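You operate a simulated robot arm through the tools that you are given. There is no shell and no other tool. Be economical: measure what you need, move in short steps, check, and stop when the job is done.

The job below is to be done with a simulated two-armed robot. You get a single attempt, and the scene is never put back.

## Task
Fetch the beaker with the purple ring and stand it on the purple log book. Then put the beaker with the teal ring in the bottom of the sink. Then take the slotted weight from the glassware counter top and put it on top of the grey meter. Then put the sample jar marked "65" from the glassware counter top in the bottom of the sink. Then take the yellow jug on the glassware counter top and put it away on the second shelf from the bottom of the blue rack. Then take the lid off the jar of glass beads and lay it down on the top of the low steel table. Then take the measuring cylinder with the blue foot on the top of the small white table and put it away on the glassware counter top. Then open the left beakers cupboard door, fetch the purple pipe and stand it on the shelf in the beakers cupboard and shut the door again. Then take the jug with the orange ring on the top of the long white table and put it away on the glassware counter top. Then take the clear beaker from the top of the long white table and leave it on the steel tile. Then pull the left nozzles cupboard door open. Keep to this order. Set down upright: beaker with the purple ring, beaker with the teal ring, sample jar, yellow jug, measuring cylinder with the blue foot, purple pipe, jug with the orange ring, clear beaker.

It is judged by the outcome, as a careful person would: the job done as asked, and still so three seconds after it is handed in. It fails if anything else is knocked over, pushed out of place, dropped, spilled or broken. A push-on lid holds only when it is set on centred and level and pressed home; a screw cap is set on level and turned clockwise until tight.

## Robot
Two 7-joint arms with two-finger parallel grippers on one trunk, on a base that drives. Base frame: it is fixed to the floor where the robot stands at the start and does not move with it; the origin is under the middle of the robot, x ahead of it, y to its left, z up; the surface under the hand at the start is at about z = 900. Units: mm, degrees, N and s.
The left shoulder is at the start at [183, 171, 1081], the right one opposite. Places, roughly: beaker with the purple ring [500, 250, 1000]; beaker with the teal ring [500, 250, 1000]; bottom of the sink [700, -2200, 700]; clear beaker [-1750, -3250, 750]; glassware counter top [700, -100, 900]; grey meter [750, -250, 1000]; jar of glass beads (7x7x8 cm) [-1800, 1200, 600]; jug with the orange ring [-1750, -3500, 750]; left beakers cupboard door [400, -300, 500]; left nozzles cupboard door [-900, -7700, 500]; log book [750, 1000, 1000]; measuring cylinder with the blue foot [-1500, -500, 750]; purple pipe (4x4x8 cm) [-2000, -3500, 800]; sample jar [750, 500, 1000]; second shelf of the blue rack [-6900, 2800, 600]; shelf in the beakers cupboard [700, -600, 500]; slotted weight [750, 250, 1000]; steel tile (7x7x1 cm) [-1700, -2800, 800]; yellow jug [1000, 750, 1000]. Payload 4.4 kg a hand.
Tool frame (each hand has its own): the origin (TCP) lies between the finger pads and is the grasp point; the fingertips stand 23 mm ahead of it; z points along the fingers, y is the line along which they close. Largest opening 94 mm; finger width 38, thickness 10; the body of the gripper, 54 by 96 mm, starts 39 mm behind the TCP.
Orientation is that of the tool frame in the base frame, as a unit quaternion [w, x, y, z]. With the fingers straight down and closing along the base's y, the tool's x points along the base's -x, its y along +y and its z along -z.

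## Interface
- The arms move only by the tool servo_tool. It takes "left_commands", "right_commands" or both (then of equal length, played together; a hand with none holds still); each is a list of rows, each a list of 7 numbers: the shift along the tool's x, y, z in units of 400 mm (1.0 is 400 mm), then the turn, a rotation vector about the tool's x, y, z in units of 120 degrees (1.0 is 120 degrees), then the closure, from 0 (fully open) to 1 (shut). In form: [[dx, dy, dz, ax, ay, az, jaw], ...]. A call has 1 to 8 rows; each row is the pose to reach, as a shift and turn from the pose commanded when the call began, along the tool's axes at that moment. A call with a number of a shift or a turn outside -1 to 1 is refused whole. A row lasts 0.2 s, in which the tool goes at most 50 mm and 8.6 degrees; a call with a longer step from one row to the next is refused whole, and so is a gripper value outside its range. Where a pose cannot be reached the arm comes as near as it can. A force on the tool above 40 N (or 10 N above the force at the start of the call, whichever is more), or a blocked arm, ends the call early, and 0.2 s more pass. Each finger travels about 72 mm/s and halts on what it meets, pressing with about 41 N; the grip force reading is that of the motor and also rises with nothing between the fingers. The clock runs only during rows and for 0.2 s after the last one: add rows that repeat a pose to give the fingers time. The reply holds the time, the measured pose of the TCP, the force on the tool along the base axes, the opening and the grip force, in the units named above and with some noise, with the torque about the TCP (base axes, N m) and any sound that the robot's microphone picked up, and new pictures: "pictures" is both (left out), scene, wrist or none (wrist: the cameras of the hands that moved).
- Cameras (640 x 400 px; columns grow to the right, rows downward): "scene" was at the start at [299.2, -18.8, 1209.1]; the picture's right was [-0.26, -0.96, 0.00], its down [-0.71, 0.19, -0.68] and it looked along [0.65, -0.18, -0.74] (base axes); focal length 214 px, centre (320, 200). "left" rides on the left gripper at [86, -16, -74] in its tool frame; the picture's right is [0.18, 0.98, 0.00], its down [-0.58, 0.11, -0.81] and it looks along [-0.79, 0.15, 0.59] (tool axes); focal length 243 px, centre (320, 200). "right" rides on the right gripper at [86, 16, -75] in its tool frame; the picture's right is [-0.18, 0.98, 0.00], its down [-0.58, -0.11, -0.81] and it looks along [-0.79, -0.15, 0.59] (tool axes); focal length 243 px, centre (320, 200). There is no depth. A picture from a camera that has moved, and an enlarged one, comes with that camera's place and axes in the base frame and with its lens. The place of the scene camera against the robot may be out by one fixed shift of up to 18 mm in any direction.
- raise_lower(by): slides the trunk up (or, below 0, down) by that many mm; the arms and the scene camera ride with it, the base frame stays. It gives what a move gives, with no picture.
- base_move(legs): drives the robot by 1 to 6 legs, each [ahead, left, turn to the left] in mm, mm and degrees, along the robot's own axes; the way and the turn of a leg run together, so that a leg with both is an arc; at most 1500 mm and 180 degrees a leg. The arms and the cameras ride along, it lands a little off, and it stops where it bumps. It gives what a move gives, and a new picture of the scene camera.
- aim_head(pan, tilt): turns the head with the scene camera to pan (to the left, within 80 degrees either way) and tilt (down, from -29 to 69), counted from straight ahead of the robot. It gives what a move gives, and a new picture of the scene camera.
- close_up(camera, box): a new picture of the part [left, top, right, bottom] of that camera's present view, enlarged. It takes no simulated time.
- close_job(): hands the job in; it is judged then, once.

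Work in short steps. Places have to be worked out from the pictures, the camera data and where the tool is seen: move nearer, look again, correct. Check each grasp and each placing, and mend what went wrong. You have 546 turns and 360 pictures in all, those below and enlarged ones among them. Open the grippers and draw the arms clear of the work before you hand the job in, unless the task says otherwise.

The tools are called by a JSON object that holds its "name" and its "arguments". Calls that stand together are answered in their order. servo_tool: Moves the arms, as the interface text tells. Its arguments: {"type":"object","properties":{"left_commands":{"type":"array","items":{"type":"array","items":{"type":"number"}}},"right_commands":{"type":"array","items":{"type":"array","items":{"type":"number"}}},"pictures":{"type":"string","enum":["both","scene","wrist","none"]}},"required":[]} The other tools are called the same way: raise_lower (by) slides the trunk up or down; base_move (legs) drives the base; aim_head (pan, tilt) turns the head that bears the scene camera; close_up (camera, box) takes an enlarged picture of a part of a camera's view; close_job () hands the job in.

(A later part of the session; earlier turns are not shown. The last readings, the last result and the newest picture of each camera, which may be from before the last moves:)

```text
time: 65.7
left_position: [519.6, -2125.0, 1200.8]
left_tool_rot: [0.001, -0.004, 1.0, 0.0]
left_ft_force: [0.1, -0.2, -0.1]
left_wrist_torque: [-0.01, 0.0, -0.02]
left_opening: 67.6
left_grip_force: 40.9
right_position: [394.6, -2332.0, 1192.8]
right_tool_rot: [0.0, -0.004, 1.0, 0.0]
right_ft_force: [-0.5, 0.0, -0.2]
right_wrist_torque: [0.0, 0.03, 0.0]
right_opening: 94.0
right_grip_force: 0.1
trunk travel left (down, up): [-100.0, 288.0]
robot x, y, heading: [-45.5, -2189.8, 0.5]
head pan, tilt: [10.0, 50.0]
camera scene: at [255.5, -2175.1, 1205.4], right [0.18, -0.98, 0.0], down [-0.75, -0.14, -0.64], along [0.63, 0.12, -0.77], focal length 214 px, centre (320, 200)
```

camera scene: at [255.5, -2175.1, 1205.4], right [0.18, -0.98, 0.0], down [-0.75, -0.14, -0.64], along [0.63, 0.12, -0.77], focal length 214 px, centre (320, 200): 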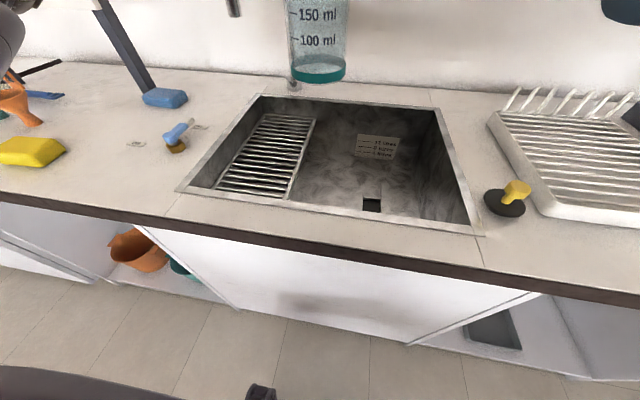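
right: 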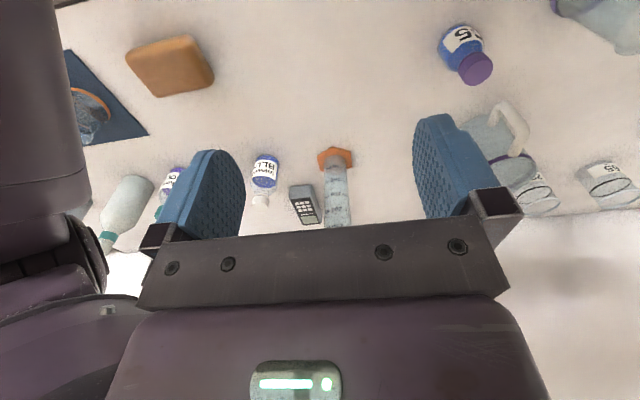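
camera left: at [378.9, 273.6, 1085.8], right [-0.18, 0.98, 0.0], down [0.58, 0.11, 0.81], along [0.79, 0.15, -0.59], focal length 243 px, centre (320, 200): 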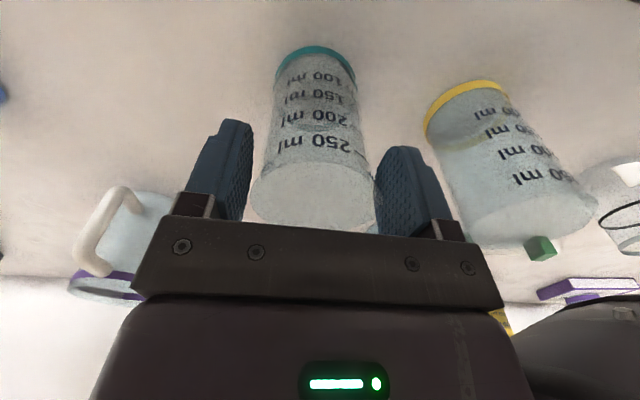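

A drying rack bridges the left part of the sink; the right part is free, drain at about (665,-2260). I move the beaker over (725,-2170).

{"name": "servo_tool", "arguments": {"left_commands": [[-0.11, -0.02, 0, 0, 0, 0, 0.8], [-0.22, -0.04, 0, 0, 0, 0, 0.8], [-0.33, -0.07, 0, 0, 0, 0, 0.8], [-0.44, -0.1, 0, 0, 0, 0, 0.8], [-0.512, -0.115, 0, 0, 0, 0, 0.8], [-0.512, -0.115, 0.1, 0, 0, 0, 0.8]], "pictures": "both"}}

```text
time: 67.1
left_position: [730.3, -2169.7, 1157.6]
left_tool_rot: [0.0, -0.004, 1.0, 0.0]
left_ft_force: [-0.2, -0.1, -0.3]
left_wrist_torque: [-0.02, 0.02, 0.02]
left_opening: 67.4
left_grip_force: 41.0
right_position: [396.2, -2332.3, 1190.9]
right_tool_rot: [-0.002, -0.004, 1.0, 0.0]
right_ft_force: [0.4, 0.0, 0.2]
right_wrist_torque: [-0.02, 0.01, 0.0]
right_opening: 93.9
right_grip_force: 0.1
trunk travel left (down, up): [-100.0, 288.0]
robot x, y, heading: [-41.4, -2193.1, 0.4]
head pan, tilt: [10.0, 50.0]
camera scene: at [257.4, -2174.4, 1204.4], right [0.18, -0.98, 0.0], down [-0.75, -0.14, -0.64], along [0.63, 0.12, -0.77], focal length 214 px, centre (320, 200)
camera left: at [645.1, -2186.2, 1232.6], right [-0.19, 0.98, 0.0], down [0.58, 0.11, 0.81], along [0.79, 0.15, -0.59], focal length 243 px, centre (320, 200)
```

scene: 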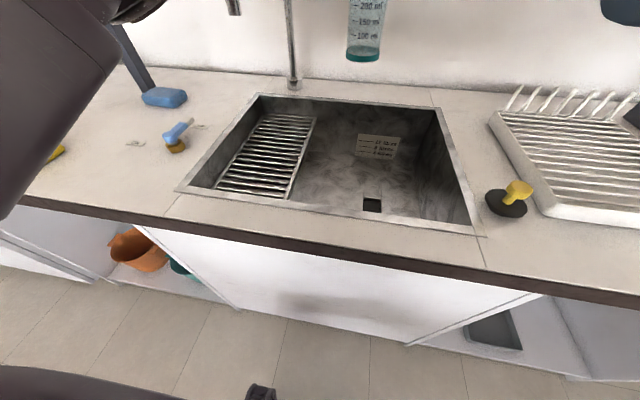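
left: 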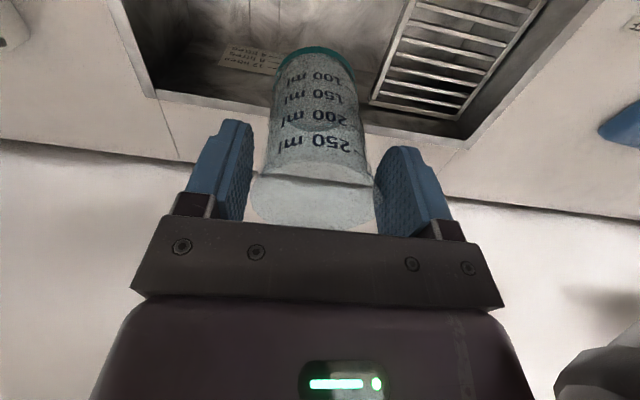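

Rack edge is at y≈-2062, back wall x≈860; clear. I descend to TCP z≈850.

{"name": "servo_tool", "arguments": {"left_commands": [[0, 0, 0.11, 0, 0, 0, 0.8], [0, 0, 0.22, 0, 0, 0, 0.8], [0, 0, 0.33, 0, 0, 0, 0.8], [0, 0, 0.44, 0, 0, 0, 0.8], [0, 0, 0.55, 0, 0, 0, 0.8], [0, 0, 0.66, 0, 0, 0, 0.8], [0, 0, 0.74, 0, 0, 0, 0.8], [0, 0, 0.77, 0, 0, 0, 0.8]], "pictures": "both"}}

```text
time: 68.9
left_position: [725.2, -2166.7, 851.8]
left_tool_rot: [0.001, -0.004, 1.0, 0.0]
left_ft_force: [-1.2, -0.3, -0.4]
left_wrist_torque: [0.0, 0.01, -0.03]
left_opening: 67.6
left_grip_force: 40.9
right_position: [392.4, -2332.9, 1193.4]
right_tool_rot: [0.0, -0.003, 1.0, 0.0]
right_ft_force: [0.3, -0.8, -0.1]
right_wrist_torque: [0.01, -0.02, 0.03]
right_opening: 94.0
right_grip_force: 0.0
trunk travel left (down, up): [-100.0, 288.0]
robot x, y, heading: [-40.9, -2192.8, 0.1]
head pan, tilt: [10.0, 50.0]
camera scene: at [255.0, -2175.2, 1205.5], right [0.18, -0.98, 0.0], down [-0.75, -0.14, -0.64], along [0.63, 0.12, -0.77], focal length 214 px, centre (320, 200)
camera left: at [639.9, -2184.8, 927.6], right [-0.19, 0.98, 0.0], down [0.58, 0.11, 0.81], along [0.79, 0.15, -0.59], focal length 243 px, centre (320, 200)
```

scene: 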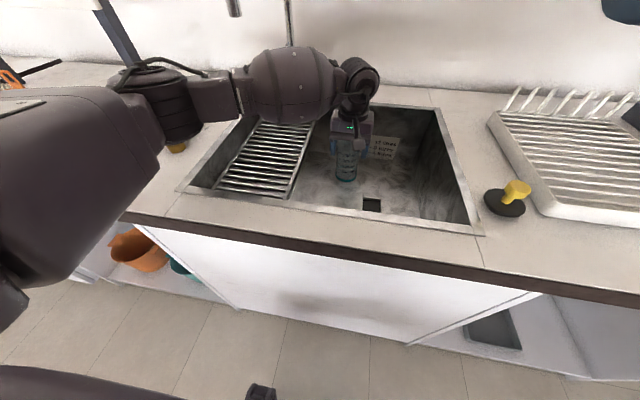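
left: 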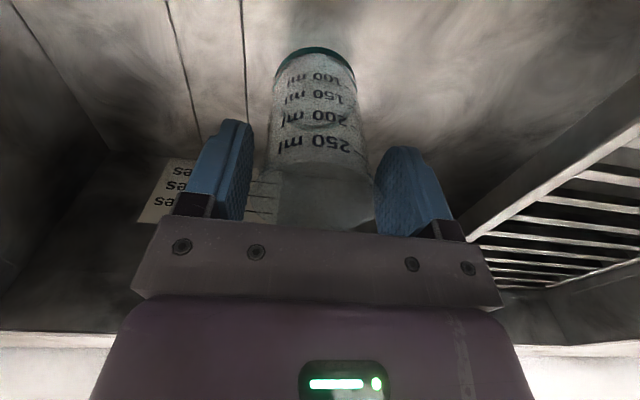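

Bottom is approaching. I lower 30 mm in slow steps.

{"name": "servo_tool", "arguments": {"left_commands": [[0, 0, 0.012, 0, 0, 0, 0.8], [0, 0, 0.024, 0, 0, 0, 0.8], [0, 0, 0.036, 0, 0, 0, 0.8], [0, 0, 0.048, 0, 0, 0, 0.8], [0, 0, 0.06, 0, 0, 0, 0.8], [0, 0, 0.072, 0, 0, 0, 0.8]], "pictures": "wrist"}}

```text
time: 70.3
left_position: [726.4, -2169.5, 830.8]
left_tool_rot: [0.006, -0.003, 1.0, -0.001]
left_ft_force: [-0.6, 2.1, 21.2]
left_wrist_torque: [0.69, 0.06, 0.0]
left_opening: 67.6
left_grip_force: 40.9
right_position: [391.5, -2333.3, 1195.5]
right_tool_rot: [0.002, -0.003, 1.0, 0.001]
right_ft_force: [0.3, 0.8, -0.6]
right_wrist_torque: [-0.01, 0.02, -0.03]
right_opening: 93.8
right_grip_force: 0.0
trunk travel left (down, up): [-100.0, 288.0]
robot x, y, heading: [-42.3, -2190.7, 0.6]
head pan, tilt: [10.0, 50.0]
camera left: at [639.7, -2185.9, 904.4], right [-0.19, 0.98, 0.0], down [0.57, 0.11, 0.81], along [0.8, 0.15, -0.58], focal length 243 px, centre (320, 200)
```

left: 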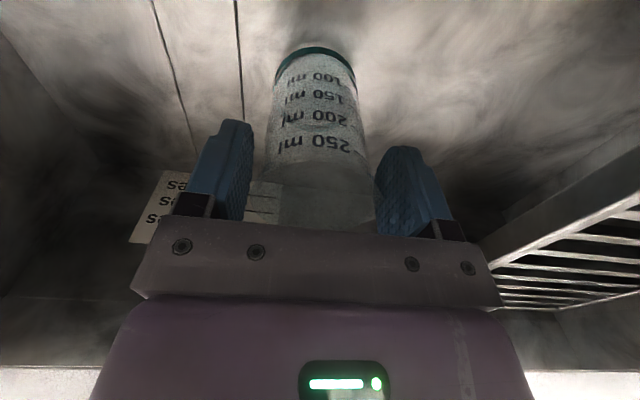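

Contact at TCP≈831 (bottom z≈720). I ease off to the contact height, open, and withdraw upward.

{"name": "servo_tool", "arguments": {"left_commands": [[0, 0, -0.012, 0, 0, 0, 0.8], [0, 0, -0.018, 0, 0, 0, 0.8], [0, 0, -0.018, 0, 0, 0, 0.3], [0, 0, -0.018, 0, 0, 0, 0], [0, 0, -0.018, 0, 0, 0, 0]], "pictures": "wrist"}}

```text
time: 71.5
left_position: [726.4, -2169.7, 827.3]
left_tool_rot: [-0.002, -0.003, 1.0, 0.0]
left_ft_force: [-1.2, -0.2, -0.4]
left_wrist_torque: [-0.02, 0.03, 0.03]
left_opening: 93.8
left_grip_force: 0.0
right_position: [395.0, -2332.8, 1191.6]
right_tool_rot: [-0.001, -0.003, 1.0, -0.001]
right_ft_force: [0.5, 0.2, -0.2]
right_wrist_torque: [-0.01, -0.01, -0.02]
right_opening: 93.9
right_grip_force: 0.2
trunk travel left (down, up): [-100.0, 288.0]
robot x, y, heading: [-41.3, -2191.9, 0.2]
head pan, tilt: [10.0, 50.0]
camera left: at [639.9, -2186.2, 902.4], right [-0.19, 0.98, 0.0], down [0.58, 0.11, 0.81], along [0.79, 0.15, -0.59], focal length 243 px, centre (320, 200)
```

left: 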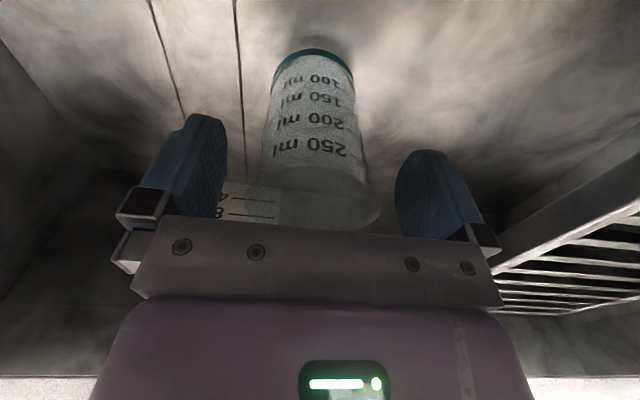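

Released, standing. I go straight up, then back toward the robot.

{"name": "servo_tool", "arguments": {"left_commands": [[0, 0, -0.06, 0, 0, 0, 0], [0, 0, -0.18, 0, 0, 0, 0], [0, 0, -0.3, 0, 0, 0, 0], [0, 0, -0.42, 0, 0, 0, 0], [0, 0, -0.54, 0, 0, 0, 0], [0, 0, -0.66, 0, 0, 0, 0], [0, 0, -0.78, 0, 0, 0, 0], [0, 0, -0.9, 0, 0, 0, 0]], "pictures": "none"}}

{"name": "servo_tool", "arguments": {"left_commands": [[0.11, 0, -0.0, 0, 0, 0, 0], [0.22, 0, 0, 0, 0, 0, 0], [0.33, 0, 0, 0, 0, 0, 0], [0.44, 0, 0, 0, 0, 0, 0], [0.52, 0, 0, 0, 0, 0, 0]], "pictures": "scene"}}

```text
time: 73.0
left_position: [706.5, -2165.4, 971.1]
left_tool_rot: [-0.097, 0.001, 0.995, 0.026]
left_ft_force: [0.5, 0.1, -0.4]
left_wrist_torque: [0.0, 0.01, -0.02]
left_opening: 93.9
left_grip_force: 0.0
right_position: [385.4, -2337.3, 1198.6]
right_tool_rot: [0.004, -0.001, 1.0, 0.001]
right_ft_force: [0.1, -0.3, 0.0]
right_wrist_torque: [0.05, 0.01, -0.03]
right_opening: 94.1
right_grip_force: 0.0
trunk travel left (down, up): [-100.0, 288.0]
robot x, y, heading: [-45.8, -2192.5, -0.0]
head pan, tilt: [10.0, 50.0]
stopped in row 7 (left hand): the arm was blocked; the commanded pose is now the measured one
```

```text
time: 74.2
left_position: [508.4, -2162.8, 1014.1]
left_tool_rot: [-0.093, -0.006, 0.995, 0.023]
left_ft_force: [0.2, -0.7, 0.2]
left_wrist_torque: [0.02, 0.01, 0.0]
left_opening: 94.1
left_grip_force: 0.0
right_position: [391.1, -2336.1, 1194.3]
right_tool_rot: [0.001, -0.002, 1.0, 0.001]
right_ft_force: [-1.1, 0.0, -0.2]
right_wrist_torque: [0.06, -0.03, 0.0]
right_opening: 93.8
right_grip_force: 0.0
trunk travel left (down, up): [-100.0, 288.0]
robot x, y, heading: [-43.3, -2189.3, 0.1]
head pan, tilt: [10.0, 50.0]
camera scene: at [252.9, -2177.8, 1205.6], right [0.18, -0.98, 0.0], down [-0.75, -0.13, -0.64], along [0.63, 0.11, -0.77], focal length 214 px, centre (320, 200)
```

scene: 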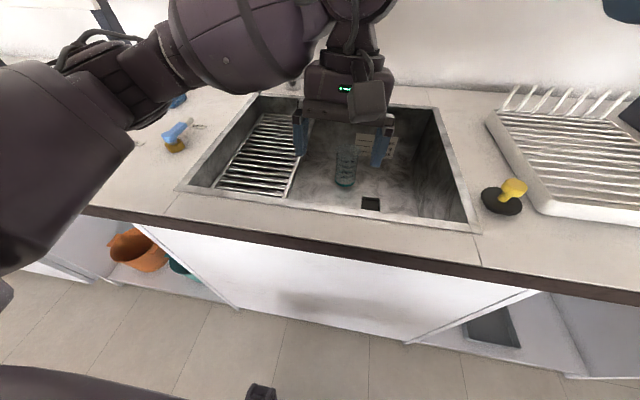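

The rise was blocked once at z≈971 and the hand tilted (~11°), but nothing seems displaced. I level the hand and raise, then look.

{"name": "servo_tool", "arguments": {"left_commands": [[0, 0, -0.08, 0.011, -0.045, 0, 0], [0, 0, -0.18, 0.022, -0.089, 0, 0], [0, 0, -0.29, 0.022, -0.089, 0, 0], [0, 0, -0.4, 0.022, -0.089, 0, 0], [0, 0, -0.45, 0.022, -0.089, 0, 0]], "pictures": "both"}}

```text
time: 75.3
left_position: [544.6, -2171.8, 1188.1]
left_tool_rot: [0.0, -0.006, 1.0, -0.001]
left_ft_force: [0.4, 0.7, 0.0]
left_wrist_torque: [-0.01, 0.01, 0.03]
left_opening: 94.0
left_grip_force: 0.2
right_position: [390.9, -2335.7, 1193.5]
right_tool_rot: [0.0, -0.001, 1.0, 0.001]
right_ft_force: [-0.4, -0.9, 0.3]
right_wrist_torque: [0.01, 0.03, -0.01]
right_opening: 94.0
right_grip_force: 0.0
trunk travel left (down, up): [-100.0, 288.0]
robot x, y, heading: [-44.5, -2195.5, -0.0]
head pan, tilt: [10.0, 50.0]
camera scene: at [252.9, -2177.5, 1205.4], right [0.18, -0.98, 0.0], down [-0.75, -0.13, -0.64], along [0.63, 0.11, -0.77], focal length 214 px, centre (320, 200)
camera left: at [458.3, -2187.5, 1263.9], right [-0.19, 0.98, 0.0], down [0.58, 0.12, 0.81], along [0.79, 0.16, -0.59], focal length 243 px, centre (320, 200)
```

scene: 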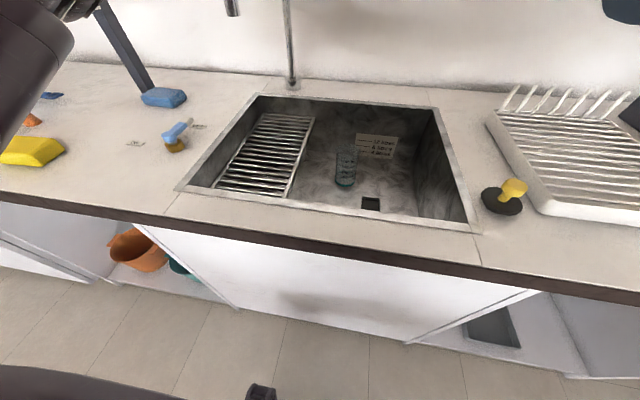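
left: 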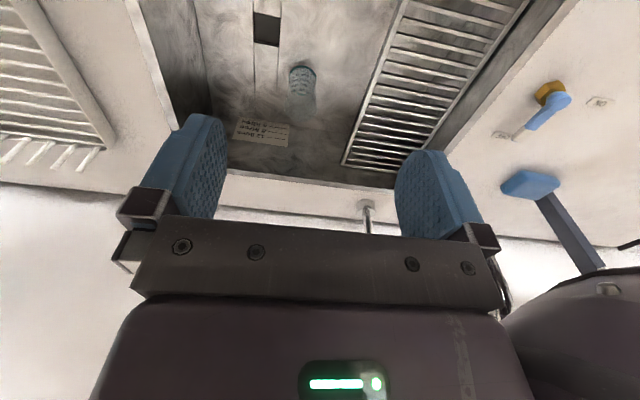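

Everything is in place; teal beaker stands in the sink. I back off and drive left to the glassware counter for the weight.

{"name": "base_move", "arguments": {"legs": [[-300, 0, 0], [0, 1300, 0], [0, 1050, 0], [280, 0, 0]]}}

{"name": "aim_head", "arguments": {"pan": 0, "tilt": 35}}

```text
time: 99.1
left_position: [508.3, 171.3, 1188.8]
left_tool_rot: [0.001, -0.01, 1.0, 0.001]
left_ft_force: [-0.2, -0.1, 0.3]
left_wrist_torque: [-0.01, -0.01, -0.01]
left_opening: 93.9
left_grip_force: 0.1
right_position: [356.1, 6.0, 1193.3]
right_tool_rot: [0.0, -0.006, 1.0, 0.0]
right_ft_force: [0.6, 0.4, -0.8]
right_wrist_torque: [-0.03, 0.04, 0.02]
right_opening: 93.9
right_grip_force: 0.1
trunk travel left (down, up): [-100.0, 288.0]
robot x, y, heading: [-81.7, 141.9, 0.9]
head pan, tilt: [10.0, 50.0]
camera scene: at [217.1, 162.2, 1205.5], right [0.19, -0.98, 0.0], down [-0.75, -0.14, -0.64], along [0.63, 0.12, -0.77], focal length 214 px, centre (320, 200)
```

scene: 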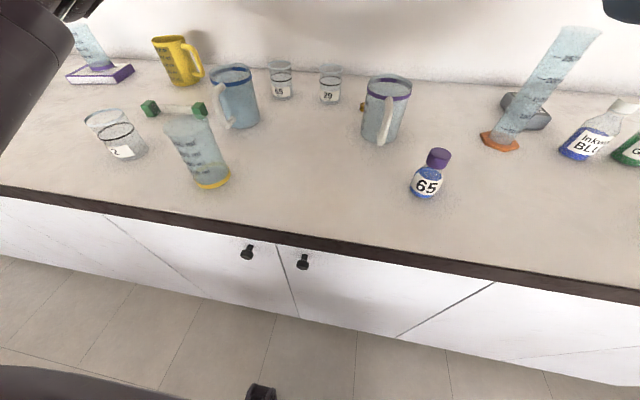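

```text
time: 99.9
left_position: [507.8, 172.1, 1188.8]
left_tool_rot: [0.001, -0.011, 1.0, -0.001]
left_ft_force: [0.2, 1.4, 0.7]
left_wrist_torque: [0.0, -0.02, 0.0]
left_opening: 94.2
left_grip_force: 0.1
right_position: [355.6, 4.5, 1193.5]
right_tool_rot: [0.0, -0.006, 1.0, -0.001]
right_ft_force: [-0.1, -0.1, 0.1]
right_wrist_torque: [0.0, 0.02, 0.01]
right_opening: 93.8
right_grip_force: 0.0
trunk travel left (down, up): [-100.0, 288.0]
robot x, y, heading: [-82.2, 148.2, 0.9]
head pan, tilt: [0.0, 35.0]
camera scene: at [229.3, 149.0, 1227.1], right [0.01, -1.0, 0.0], down [-0.57, -0.01, -0.82], along [0.82, 0.01, -0.57], focal length 214 px, centre (320, 200)
```

scene: 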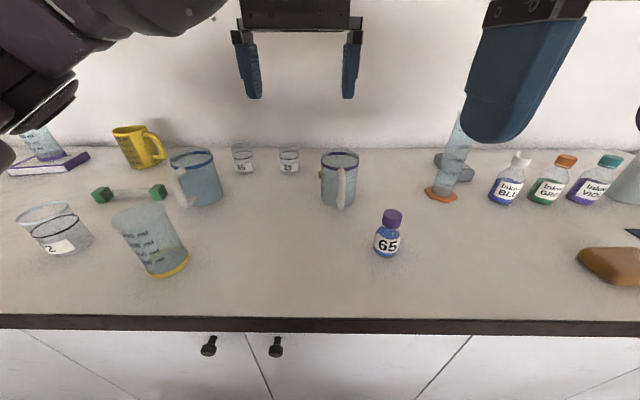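

The weight is hidden behind the purple jug. I send the left hand forward at height to see it with its wrist camera.

{"name": "servo_tool", "arguments": {"left_commands": [[-0.11, -0.02, 0, 0, 0, 0, 0], [-0.22, -0.04, 0, 0, 0, 0, 0], [-0.33, -0.06, 0, 0, 0, 0, 0], [-0.43, -0.06, 0, 0, 0, 0, 0]], "pictures": "wrist"}}

```text
time: 100.9
left_position: [681.8, 152.5, 1188.3]
left_tool_rot: [0.0, -0.01, 1.0, 0.001]
left_ft_force: [0.6, 0.6, 0.6]
left_wrist_torque: [-0.04, 0.0, -0.02]
left_opening: 93.9
left_grip_force: 0.1
right_position: [357.2, 4.9, 1193.1]
right_tool_rot: [-0.001, -0.007, 1.0, 0.0]
right_ft_force: [0.6, 0.0, -0.1]
right_wrist_torque: [0.0, 0.0, -0.01]
right_opening: 94.1
right_grip_force: 0.0
trunk travel left (down, up): [-100.0, 288.0]
robot x, y, heading: [-84.2, 145.4, 0.6]
head pan, tilt: [0.0, 35.0]
camera left: at [596.5, 134.3, 1262.4], right [-0.2, 0.98, 0.0], down [0.58, 0.12, 0.81], along [0.79, 0.17, -0.59], focal length 243 px, centre (320, 200)
```

left: 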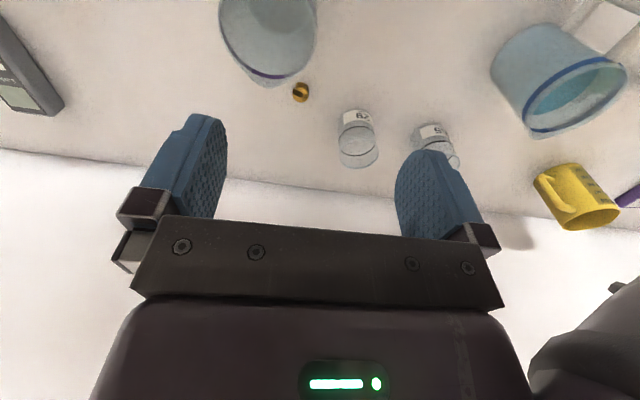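

Weight at about (800,149); the wrist camera would hit the jug in the present orientation, so I turn the hand 90° (camera toward -y) at height.

{"name": "servo_tool", "arguments": {"left_commands": [[0, 0, 0, 0, 0, -0.07, 0.2], [0, 0, 0, 0, 0, -0.14, 0.2], [0, 0, 0, 0, 0, -0.21, 0.2], [0, 0, 0, 0, 0, -0.28, 0.2], [0, 0, 0, 0, 0, -0.35, 0.2], [0, 0, 0, 0, 0, -0.42, 0.2], [0, 0, 0, 0, 0, -0.49, 0.2], [0, 0, 0, 0, 0, -0.56, 0.2]], "pictures": "none"}}

{"name": "servo_tool", "arguments": {"left_commands": [[0, 0, 0, 0, 0, -0.07, 0.2], [0, 0, 0, 0, 0, -0.14, 0.2], [0, 0, 0, 0, 0, -0.19, 0.2]], "pictures": "both"}}

```text
time: 102.7
left_position: [681.3, 151.6, 1188.9]
left_tool_rot: [0.0, -0.563, 0.827, -0.001]
left_ft_force: [0.3, -0.5, 0.6]
left_wrist_torque: [0.0, 0.0, -0.01]
left_opening: 75.2
left_grip_force: 0.0
right_position: [357.2, 5.6, 1192.9]
right_tool_rot: [0.001, -0.006, 1.0, 0.001]
right_ft_force: [0.3, 0.1, 0.3]
right_wrist_torque: [0.02, 0.0, 0.01]
right_opening: 94.0
right_grip_force: 0.1
trunk travel left (down, up): [-100.0, 288.0]
robot x, y, heading: [-82.2, 146.7, 0.7]
head pan, tilt: [0.0, 35.0]
```

```text
time: 103.5
left_position: [680.3, 151.7, 1188.8]
left_tool_rot: [0.0, 0.715, -0.699, 0.0]
left_ft_force: [0.9, 0.3, -0.5]
left_wrist_torque: [0.04, -0.03, 0.03]
left_opening: 75.2
left_grip_force: 0.0
right_position: [355.7, 5.4, 1193.1]
right_tool_rot: [0.0, -0.006, 1.0, 0.0]
right_ft_force: [0.4, 0.0, 0.8]
right_wrist_torque: [-0.01, -0.01, 0.01]
right_opening: 93.7
right_grip_force: 0.1
trunk travel left (down, up): [-100.0, 288.0]
robot x, y, heading: [-82.4, 141.1, 0.8]
head pan, tilt: [0.0, 35.0]
camera scene: at [229.4, 149.0, 1227.1], right [0.01, -1.0, 0.0], down [-0.57, -0.01, -0.82], along [0.82, 0.01, -0.57], focal length 214 px, centre (320, 200)
camera left: at [699.3, 65.8, 1263.8], right [-0.98, -0.21, 0.0], down [-0.12, 0.58, 0.81], along [-0.17, 0.79, -0.59], focal length 243 px, centre (320, 200)
```

scene: 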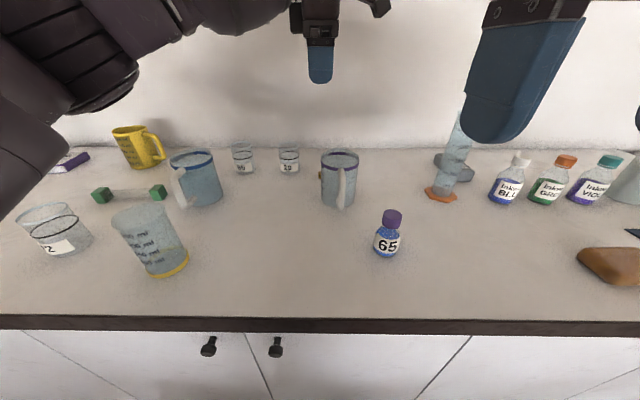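
left: 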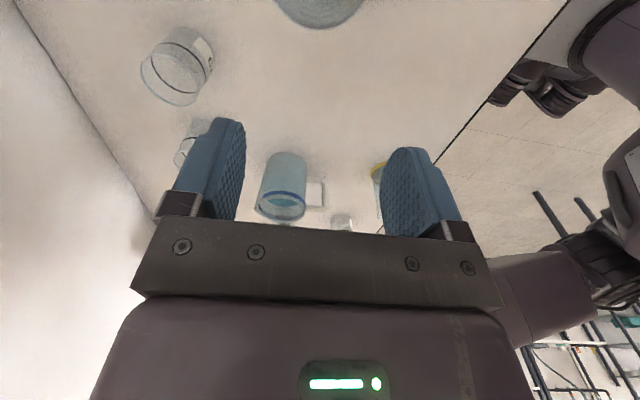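

I move above the weight at (800,149), stay above jug height, and look.

{"name": "servo_tool", "arguments": {"left_commands": [[0.005, -0.11, 0, 0, 0, 0, 0.2], [0.01, -0.22, 0, 0, 0, 0, 0.2], [0.014, -0.3, 0.05, 0, 0, 0, 0.2], [0.014, -0.3, 0.15, 0, 0, 0, 0.2], [0.014, -0.3, 0.25, 0, 0, 0, 0.2], [0.014, -0.3, 0.3, 0, 0, 0, 0.2]], "pictures": "wrist"}}

```text
time: 104.9
left_position: [801.4, 147.6, 1067.6]
left_tool_rot: [-0.001, 0.714, -0.701, -0.001]
left_ft_force: [-0.6, 0.1, -0.2]
left_wrist_torque: [0.06, 0.01, 0.0]
left_opening: 75.3
left_grip_force: 0.1
left hand out of reach, approached as far as the arm can: row 3, 4
right_position: [356.7, 3.2, 1192.8]
right_tool_rot: [0.0, -0.006, 1.0, 0.0]
right_ft_force: [-0.8, -0.4, -0.2]
right_wrist_torque: [0.01, 0.01, 0.0]
right_opening: 94.3
right_grip_force: 0.1
trunk travel left (down, up): [-100.0, 288.0]
robot x, y, heading: [-79.3, 143.7, 0.6]
head pan, tilt: [0.0, 35.0]
camera left: at [820.8, 61.2, 1143.0], right [-0.98, -0.2, 0.0], down [-0.12, 0.58, 0.81], along [-0.16, 0.79, -0.59], focal length 243 px, centre (320, 200)
```

left: 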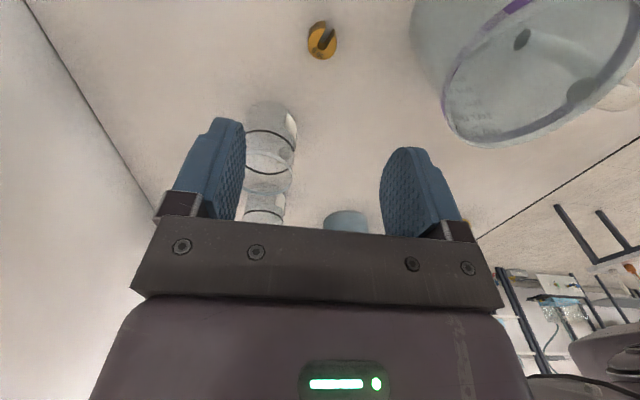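

The weight is centred at (802,146). I descend to z≈927 with fingers either side.

{"name": "servo_tool", "arguments": {"left_commands": [[0, 0, 0.1, 0, 0, 0, 0.2], [0, 0, 0.2, 0, 0, 0, 0.2], [0, 0, 0.28, 0, 0, 0, 0.2], [0, 0, 0.33, 0, 0, 0, 0.2], [0, 0, 0.348, 0, 0, 0, 0.2]], "pictures": "both"}}

```text
time: 106.1
left_position: [813.3, 144.9, 928.6]
left_tool_rot: [0.0, 0.714, -0.7, -0.001]
left_ft_force: [0.1, -0.5, -0.5]
left_wrist_torque: [0.02, -0.04, -0.02]
left_opening: 75.0
left_grip_force: 0.0
left hand out of reach, approached as far as the arm can: row 1, 2, 3, 4, 5
right_position: [357.1, 5.1, 1193.6]
right_tool_rot: [0.0, -0.006, 1.0, 0.0]
right_ft_force: [0.1, 0.5, 0.2]
right_wrist_torque: [-0.01, 0.03, -0.03]
right_opening: 93.9
right_grip_force: 0.1
trunk travel left (down, up): [-100.0, 288.0]
robot x, y, heading: [-80.5, 143.6, 0.5]
head pan, tilt: [0.0, 35.0]
camera scene: at [229.3, 149.0, 1227.2], right [0.01, -1.0, 0.0], down [-0.57, -0.01, -0.82], along [0.82, 0.01, -0.57], focal length 214 px, centre (320, 200)
camera left: at [831.5, 58.7, 1003.7], right [-0.98, -0.2, 0.0], down [-0.12, 0.58, 0.81], along [-0.16, 0.79, -0.59], focal length 243 px, centre (320, 200)
```

scene: 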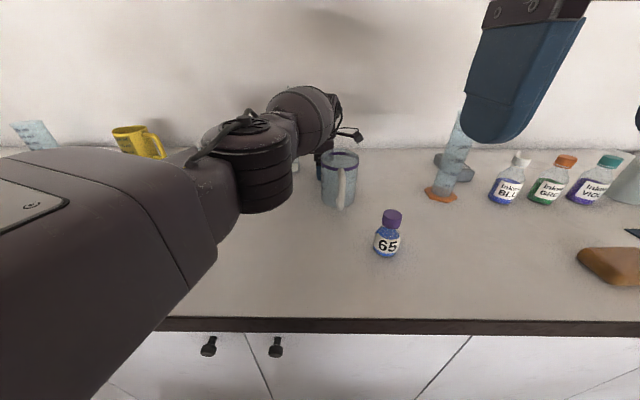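
left: 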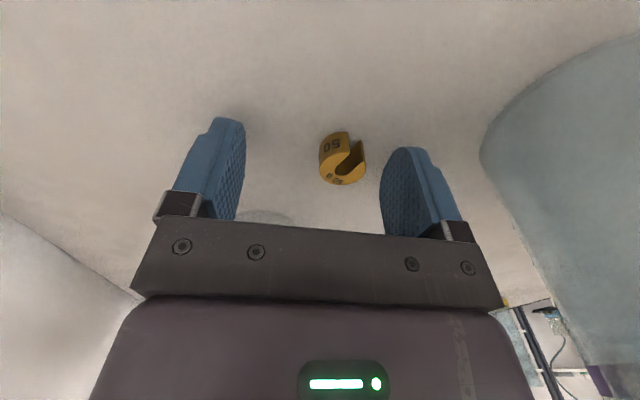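

The weight lies between the fingers, 12 mm off toward the robot. I shift 12 mm and close.

{"name": "servo_tool", "arguments": {"left_commands": [[-0.005, 0.03, 0, 0, 0, 0, 0.2], [-0.005, 0.03, 0, 0, 0, 0, 0.5], [-0.005, 0.03, 0, 0, 0, 0, 0.9], [-0.005, 0.03, 0, 0, 0, 0, 0.9], [-0.005, 0.03, 0, 0, 0, 0, 0.9]], "pictures": "wrist"}}

```text
time: 107.3
left_position: [797.5, 149.1, 930.1]
left_tool_rot: [0.001, 0.715, -0.699, 0.002]
left_ft_force: [-2.7, -0.3, -1.5]
left_wrist_torque: [0.13, -0.11, -0.03]
left_opening: 23.3
left_grip_force: 41.1
left hand out of reach, approached as far as the arm can: row 1, 2, 3, 4
right_position: [355.0, 8.3, 1194.5]
right_tool_rot: [0.002, -0.007, 1.0, -0.002]
right_ft_force: [-0.1, 0.7, 0.0]
right_wrist_torque: [-0.05, -0.05, 0.0]
right_opening: 93.9
right_grip_force: 0.0
trunk travel left (down, up): [-100.0, 288.0]
robot x, y, heading: [-82.2, 145.1, 0.8]
head pan, tilt: [0.0, 35.0]
camera left: at [816.6, 63.2, 1005.9], right [-0.98, -0.21, 0.0], down [-0.12, 0.58, 0.8], along [-0.17, 0.79, -0.59], focal length 243 px, centre (320, 200)
```

left: 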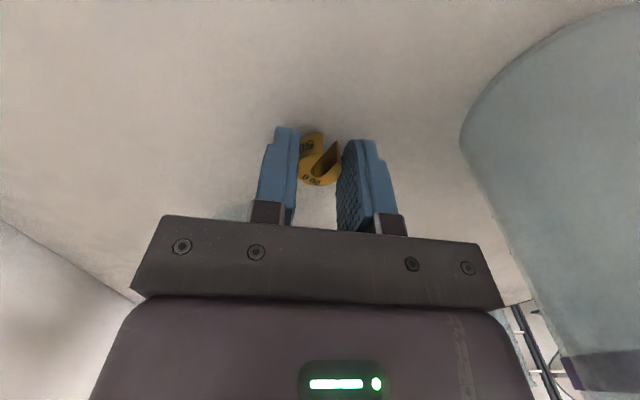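

Weight gripped (23 mm). I lift straight up.

{"name": "servo_tool", "arguments": {"left_commands": [[0, 0, -0.06, 0, 0, 0, 0.9], [0, 0, -0.16, 0, 0, 0, 0.9], [0, 0, -0.27, 0, 0, 0, 0.9], [0, 0, -0.38, 0, 0, 0, 0.9], [0, 0, -0.5, 0, 0, 0, 0.9], [0, 0, -0.6, 0, 0, 0, 0.9]], "pictures": "both"}}

```text
time: 108.7
left_position: [784.7, 151.0, 1148.2]
left_tool_rot: [0.001, 0.714, -0.7, 0.0]
left_ft_force: [-0.3, 0.9, 0.2]
left_wrist_torque: [0.01, 0.0, -0.04]
left_opening: 23.6
left_grip_force: 41.7
left hand out of reach, approached as far as the arm can: row 5, 6
right_position: [356.6, 5.4, 1193.7]
right_tool_rot: [-0.001, -0.006, 1.0, -0.001]
right_ft_force: [-0.3, 0.2, 0.1]
right_wrist_torque: [0.0, 0.01, 0.0]
right_opening: 94.2
right_grip_force: 0.1
trunk travel left (down, up): [-100.0, 288.0]
robot x, y, heading: [-82.2, 142.9, 0.5]
head pan, tilt: [0.0, 35.0]
camera scene: at [229.8, 149.3, 1226.9], right [0.01, -1.0, 0.0], down [-0.57, -0.01, -0.82], along [0.82, 0.01, -0.57], focal length 214 px, centre (320, 200)
camera left: at [803.7, 65.0, 1223.0], right [-0.98, -0.2, 0.0], down [-0.12, 0.58, 0.81], along [-0.16, 0.79, -0.59], focal length 243 px, centre (320, 200)
```

scene: 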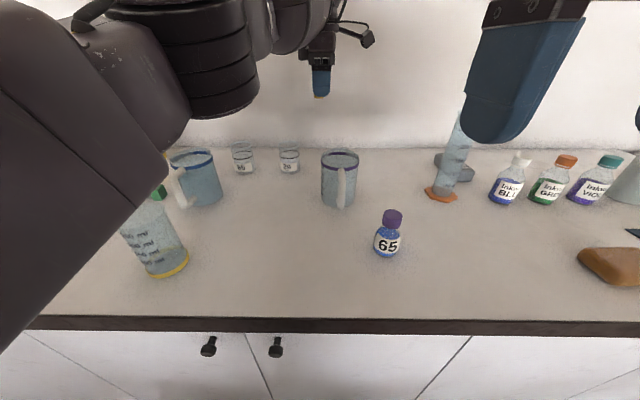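
left: 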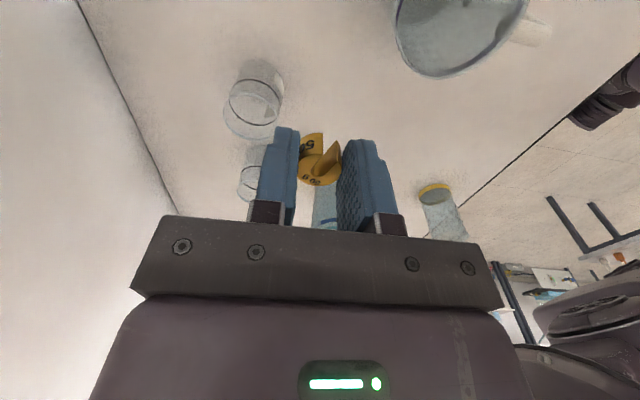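

All objects undisturbed. I pull the hand back toward the robot and turn it back to the default orientation.

{"name": "servo_tool", "arguments": {"left_commands": [[0, 0.11, -0.03, 0, 0, 0, 0.9], [0, 0.22, -0.06, 0, 0, 0, 0.9], [0, 0.33, -0.1, 0, 0, 0, 0.9], [0, 0.44, -0.1, 0, 0, 0, 0.9], [0, 0.44, -0.1, 0, 0, 0.07, 0.9], [0, 0.44, -0.1, 0, 0, 0.14, 0.9], [0, 0.44, -0.1, 0, 0, 0.21, 0.9], [0, 0.44, -0.1, 0, 0, 0.28, 0.9]], "pictures": "none"}}

{"name": "servo_tool", "arguments": {"left_commands": [[0, 0, 0, 0, 0, 0.07, 0.9], [0, 0, 0, 0, 0, 0.14, 0.9], [0, 0, 0, 0, 0, 0.21, 0.9], [0, 0, 0, 0, 0, 0.28, 0.9], [0, 0, 0, 0, 0, 0.35, 0.9], [0, 0, 0, 0, 0, 0.42, 0.9], [0, 0, 0, 0, 0, 0.465, 0.9]], "pictures": "none"}}

{"name": "aim_head", "arguments": {"pan": -30, "tilt": 35}}

```text
time: 110.5
left_position: [608.5, 148.4, 1188.4]
left_tool_rot: [0.0, -0.48, 0.877, 0.0]
left_ft_force: [-0.1, 0.3, -1.0]
left_wrist_torque: [-0.01, -0.02, -0.02]
left_opening: 23.4
left_grip_force: 41.0
right_position: [356.0, 4.6, 1193.7]
right_tool_rot: [0.0, -0.006, 1.0, 0.0]
right_ft_force: [-0.1, -0.1, -0.4]
right_wrist_torque: [0.01, -0.02, 0.02]
right_opening: 93.8
right_grip_force: 0.2
trunk travel left (down, up): [-100.0, 288.0]
robot x, y, heading: [-75.2, 140.9, 0.6]
head pan, tilt: [0.0, 35.0]
```

```text
time: 112.1
left_position: [608.1, 148.0, 1187.5]
left_tool_rot: [0.0, -0.014, 1.0, 0.0]
left_ft_force: [0.5, -0.3, -0.5]
left_wrist_torque: [-0.03, 0.01, -0.01]
left_opening: 23.3
left_grip_force: 41.0
right_position: [357.1, 5.0, 1193.3]
right_tool_rot: [0.0, -0.007, 1.0, 0.001]
right_ft_force: [0.4, 0.3, 0.4]
right_wrist_torque: [-0.01, 0.0, 0.04]
right_opening: 94.1
right_grip_force: 0.2
trunk travel left (down, up): [-100.0, 288.0]
robot x, y, heading: [-81.8, 141.5, 0.7]
head pan, tilt: [0.0, 35.0]
```

```text
time: 113.1
left_position: [608.1, 147.4, 1187.1]
left_tool_rot: [0.0, -0.016, 1.0, 0.0]
left_ft_force: [0.2, 0.6, -1.0]
left_wrist_torque: [-0.01, 0.0, -0.02]
left_opening: 23.3
left_grip_force: 41.2
right_position: [356.5, 4.9, 1193.7]
right_tool_rot: [0.0, -0.006, 1.0, 0.0]
right_ft_force: [0.1, -0.7, 0.1]
right_wrist_torque: [-0.01, 0.02, -0.01]
right_opening: 93.9
right_grip_force: 0.1
trunk travel left (down, up): [-100.0, 288.0]
robot x, y, heading: [-81.1, 143.7, 0.7]
head pan, tilt: [-30.0, 35.0]
camera scene: at [218.2, 104.9, 1227.1], right [-0.49, -0.87, 0.0], down [-0.5, 0.28, -0.82], along [0.71, -0.4, -0.57], focal length 214 px, centre (320, 200)
```

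scene: 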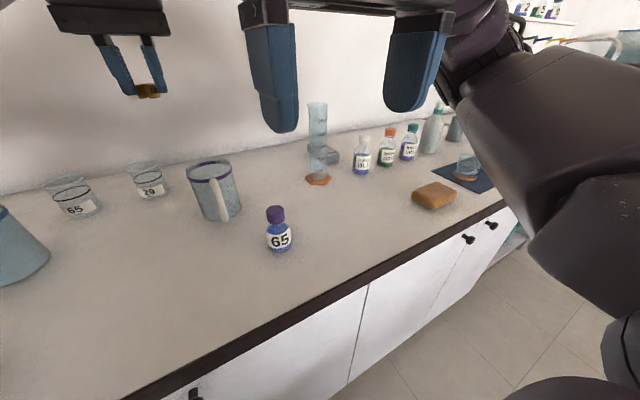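

Meter at about (809,-268), tall cylinder at (722,-171). I drive right 590 so the left arm reaches straight past the cylinder.

{"name": "base_move", "arguments": {"legs": [[0, -595, 0], [70, 0, 0]]}}

{"name": "close_up", "arguments": {"camera": "left", "box": [0, 0, 640, 400]}}

{"name": "aim_head", "arguments": {"pan": 10, "tilt": 35}}

```text
time: 119.4
left_position: [684.0, -454.5, 1187.9]
left_tool_rot: [0.0, -0.014, 1.0, 0.0]
left_ft_force: [0.2, 0.3, -1.0]
left_wrist_torque: [-0.02, 0.04, 0.02]
left_opening: 23.3
left_grip_force: 41.0
right_position: [430.3, -596.7, 1194.9]
right_tool_rot: [0.0, -0.004, 1.0, 0.001]
right_ft_force: [0.5, 0.0, -0.4]
right_wrist_torque: [0.02, 0.0, 0.01]
right_opening: 94.0
right_grip_force: 0.0
trunk travel left (down, up): [-100.0, 288.0]
robot x, y, heading: [-6.4, -451.9, 0.1]
head pan, tilt: [-30.0, 35.0]
camera scene: at [293.7, -495.4, 1227.3], right [-0.49, -0.87, 0.0], down [-0.5, 0.28, -0.82], along [0.71, -0.4, -0.57], focal length 214 px, centre (320, 200)
```

scene: 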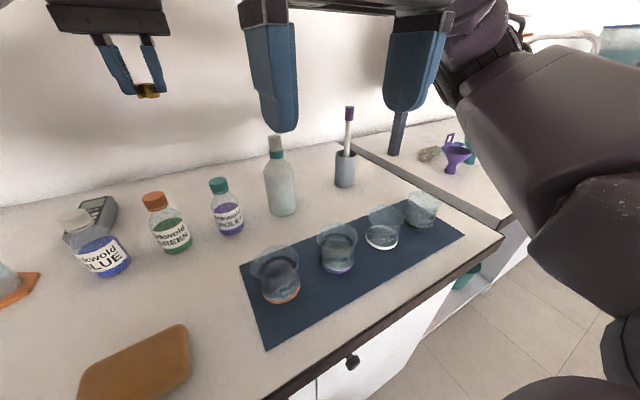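

```text
1.00 times, centred on (320, 200) of left (not enlarged: the box is as wide or as high as the picture)
camera zoom: at [598.2, -472.6, 1262.8], right [-0.21, 0.98, 0.0], down [0.58, 0.12, 0.81], along [0.79, 0.17, -0.59], focal length 243 px, centre (320, 200)
```

zoom: 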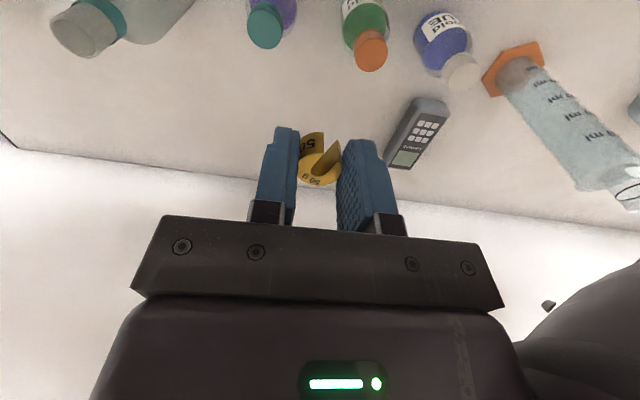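

```text
time: 120.5
left_position: [682.6, -454.9, 1187.3]
left_tool_rot: [0.0, -0.013, 1.0, 0.0]
left_ft_force: [-0.6, 0.0, -1.0]
left_wrist_torque: [-0.03, 0.04, -0.04]
left_opening: 23.5
left_grip_force: 40.8
right_position: [431.1, -595.7, 1192.4]
right_tool_rot: [0.0, -0.004, 1.0, 0.0]
right_ft_force: [0.2, 0.1, 0.1]
right_wrist_torque: [-0.02, 0.01, 0.02]
right_opening: 94.1
right_grip_force: 0.0
trunk travel left (down, up): [-100.0, 288.0]
robot x, y, heading: [-6.5, -451.9, 0.4]
head pan, tilt: [10.0, 35.0]
camera scene: at [303.6, -436.1, 1227.1], right [0.18, -0.98, 0.0], down [-0.56, -0.1, -0.82], along [0.81, 0.15, -0.57], focal length 214 px, centre (320, 200)
```

scene: 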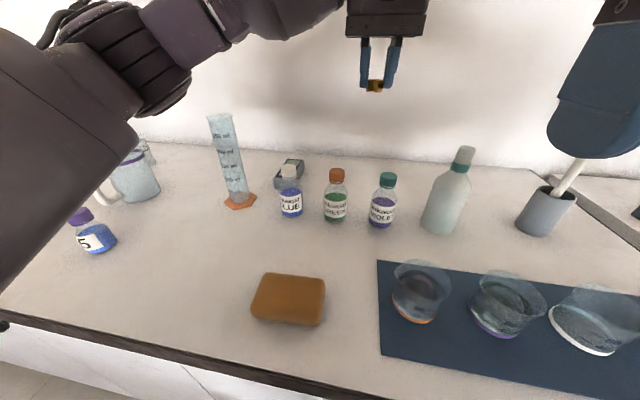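

I zoom in on the meter to judge its top surface.

{"name": "close_up", "arguments": {"camera": "left", "box": [360, 70, 490, 190]}}

{"name": "close_up", "arguments": {"camera": "scene", "box": [240, 130, 340, 230]}}

```text
3.33 times, centred on (425, 130) of left
camera zoom: at [598.2, -472.6, 1262.4], right [-0.21, 0.98, 0.0], down [0.58, 0.12, 0.81], along [0.79, 0.17, -0.59], focal length 809 px, centre (-30, 433)
```

zoom: 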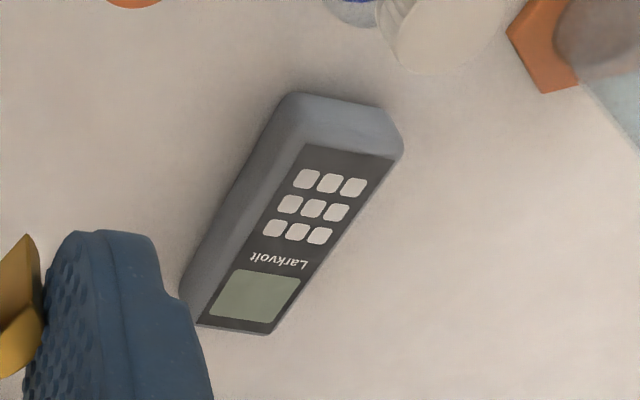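

```text
4.00 times, centred on (290, 180) of scene
camera zoom: at [303.6, -436.1, 1227.1], right [0.18, -0.98, 0.0], down [-0.56, -0.1, -0.82], along [0.81, 0.15, -0.57], focal length 858 px, centre (440, 280)
```

zoom: 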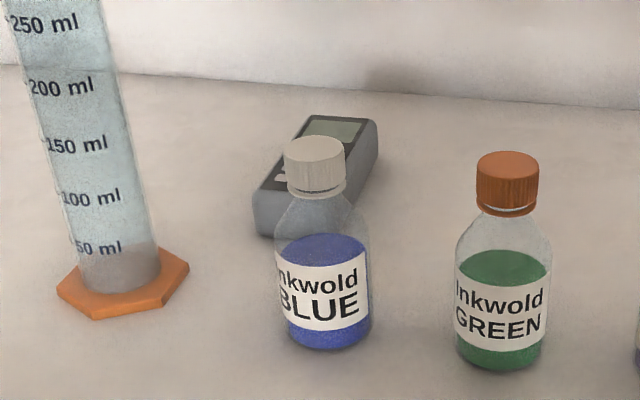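

Top face is flat, running along x from ~780 to ~900, centre (840,-255). I move over it with a 30° hand turn to keep the wrist camera clear of the blue-ink cap.

{"name": "servo_tool", "arguments": {"left_commands": [[-0.06, 0.09, 0, 0, 0, -0.06, 0.9], [-0.12, 0.18, 0, 0, 0, -0.12, 0.9], [-0.2, 0.27, 0, 0, 0, -0.18, 0.9], [-0.28, 0.36, 0, 0, 0, -0.25, 0.9], [-0.36, 0.45, 0, 0, 0, -0.25, 0.9], [-0.418, 0.489, 0.06, 0, 0, -0.25, 0.9], [-0.418, 0.489, 0.16, 0, 0, -0.25, 0.9], [-0.418, 0.489, 0.25, 0, 0, -0.25, 0.9]], "pictures": "both"}}

```text
time: 122.3
left_position: [848.7, -254.2, 1085.0]
left_tool_rot: [0.0, -0.271, 0.963, 0.0]
left_ft_force: [0.1, -0.3, -0.4]
left_wrist_torque: [-0.01, 0.04, 0.02]
left_opening: 23.4
left_grip_force: 41.3
right_position: [431.3, -597.1, 1192.8]
right_tool_rot: [0.0, -0.004, 1.0, 0.0]
right_ft_force: [-0.1, 0.3, -0.2]
right_wrist_torque: [0.01, 0.02, -0.02]
right_opening: 94.1
right_grip_force: 0.0
trunk travel left (down, up): [-100.0, 288.0]
robot x, y, heading: [-5.7, -454.2, 0.4]
head pan, tilt: [10.0, 35.0]
camera scene: at [304.4, -435.9, 1226.7], right [0.18, -0.98, 0.0], down [-0.56, -0.1, -0.82], along [0.81, 0.15, -0.57], focal length 214 px, centre (320, 200)
camera left: at [782.7, -312.9, 1159.9], right [-0.67, 0.74, 0.0], down [0.44, 0.4, 0.81], along [0.6, 0.54, -0.59], focal length 243 px, centre (320, 200)
```

scene: 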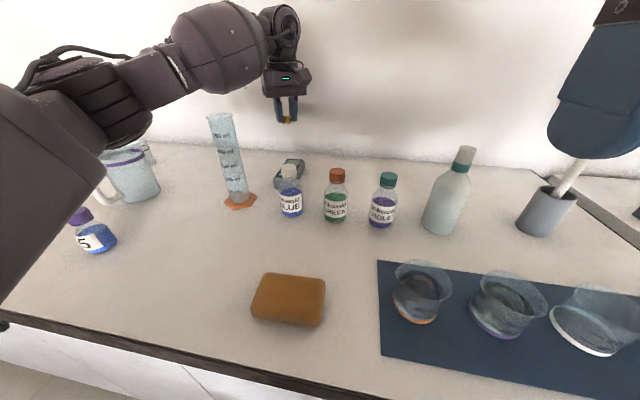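
left: 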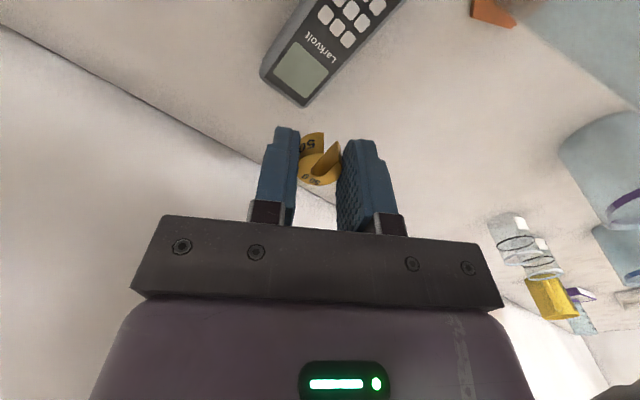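

The point below the weight falls on the middle of the meter's face. I descend near it, then slowly to contact.

{"name": "servo_tool", "arguments": {"left_commands": [[0.01, -0.008, 0.1, 0, 0, 0, 0.9], [0.01, -0.008, 0.2, 0, 0, 0, 0.9], [0.01, -0.008, 0.25, 0, 0, 0, 0.9], [0.01, -0.008, 0.25, 0, 0, 0, 0.9]], "pictures": "wrist"}}

```text
time: 123.5
left_position: [848.8, -264.0, 1035.5]
left_tool_rot: [0.031, -0.27, 0.962, -0.021]
left_ft_force: [-0.3, -1.0, 0.0]
left_wrist_torque: [0.01, 0.02, 0.01]
left_opening: 23.4
left_grip_force: 41.3
right_position: [427.4, -599.0, 1195.1]
right_tool_rot: [0.003, -0.004, 1.0, 0.002]
right_ft_force: [1.4, 0.2, -0.4]
right_wrist_torque: [-0.01, 0.06, 0.01]
right_opening: 94.0
right_grip_force: 0.0
trunk travel left (down, up): [-100.0, 288.0]
robot x, y, heading: [-5.2, -457.1, 0.4]
head pan, tilt: [10.0, 35.0]
stopped in row 4 (left hand): the arm was blocked; the commanded pose is now the measured one
camera left: at [778.8, -320.9, 1107.0], right [-0.67, 0.74, -0.06], down [0.38, 0.41, 0.83], along [0.64, 0.53, -0.56], focal length 243 px, centre (320, 200)
```

left: 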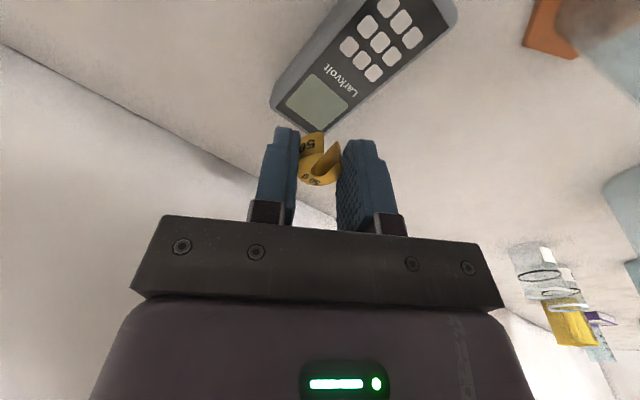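

The arm is blocked at z≈1035. I look at the scene to see what it touches.

{"name": "close_up", "arguments": {"camera": "scene", "box": [0, 0, 400, 250]}}

```text
1.60 times, centred on (200, 125) of scene
camera zoom: at [299.3, -439.3, 1229.2], right [0.18, -0.98, 0.0], down [-0.56, -0.1, -0.82], along [0.81, 0.15, -0.57], focal length 343 px, centre (512, 320)
```

zoom: 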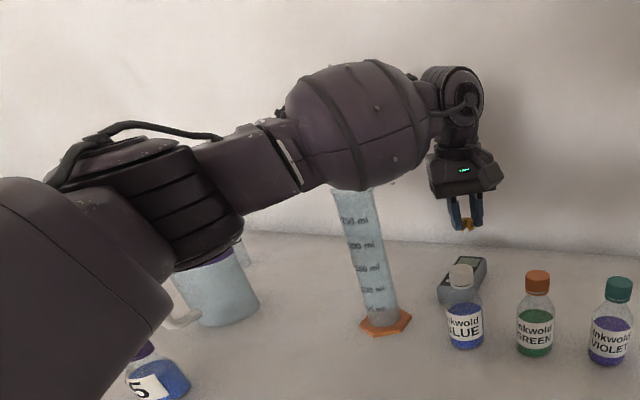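

The wrist ball is resting on the tall cylinder. I go straight back up at once.

{"name": "servo_tool", "arguments": {"left_commands": [[0, 0, -0.04, 0, 0, 0, 0.9], [0, 0, -0.12, 0, 0, 0, 0.9], [0, 0, -0.22, 0, 0, 0, 0.9], [0, 0, -0.32, 0, 0, 0, 0.9]], "pictures": "scene"}}

```text
time: 124.5
left_position: [845.4, -259.1, 1138.9]
left_tool_rot: [0.017, -0.271, 0.962, -0.012]
left_ft_force: [0.8, 0.9, -0.8]
left_wrist_torque: [0.02, -0.01, 0.03]
left_opening: 23.5
left_grip_force: 40.9
right_position: [430.3, -595.3, 1192.6]
right_tool_rot: [0.001, -0.003, 1.0, 0.0]
right_ft_force: [0.5, -0.1, 0.3]
right_wrist_torque: [0.0, 0.0, 0.02]
right_opening: 94.0
right_grip_force: 0.1
trunk travel left (down, up): [-100.0, 288.0]
robot x, y, heading: [-3.8, -456.1, 0.4]
head pan, tilt: [10.0, 35.0]
camera scene: at [303.3, -436.1, 1227.1], right [0.18, -0.98, 0.0], down [-0.56, -0.1, -0.82], along [0.81, 0.15, -0.57], focal length 214 px, centre (320, 200)
```

scene: 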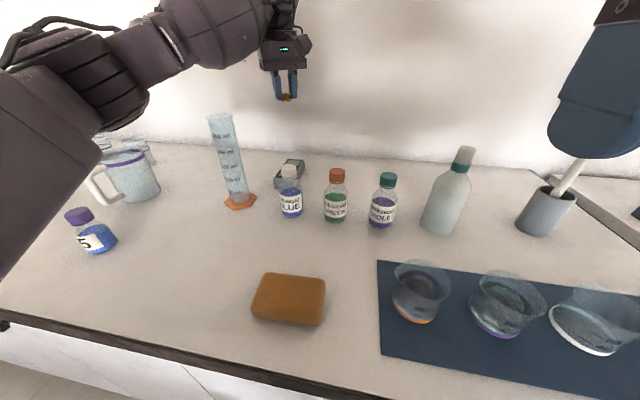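

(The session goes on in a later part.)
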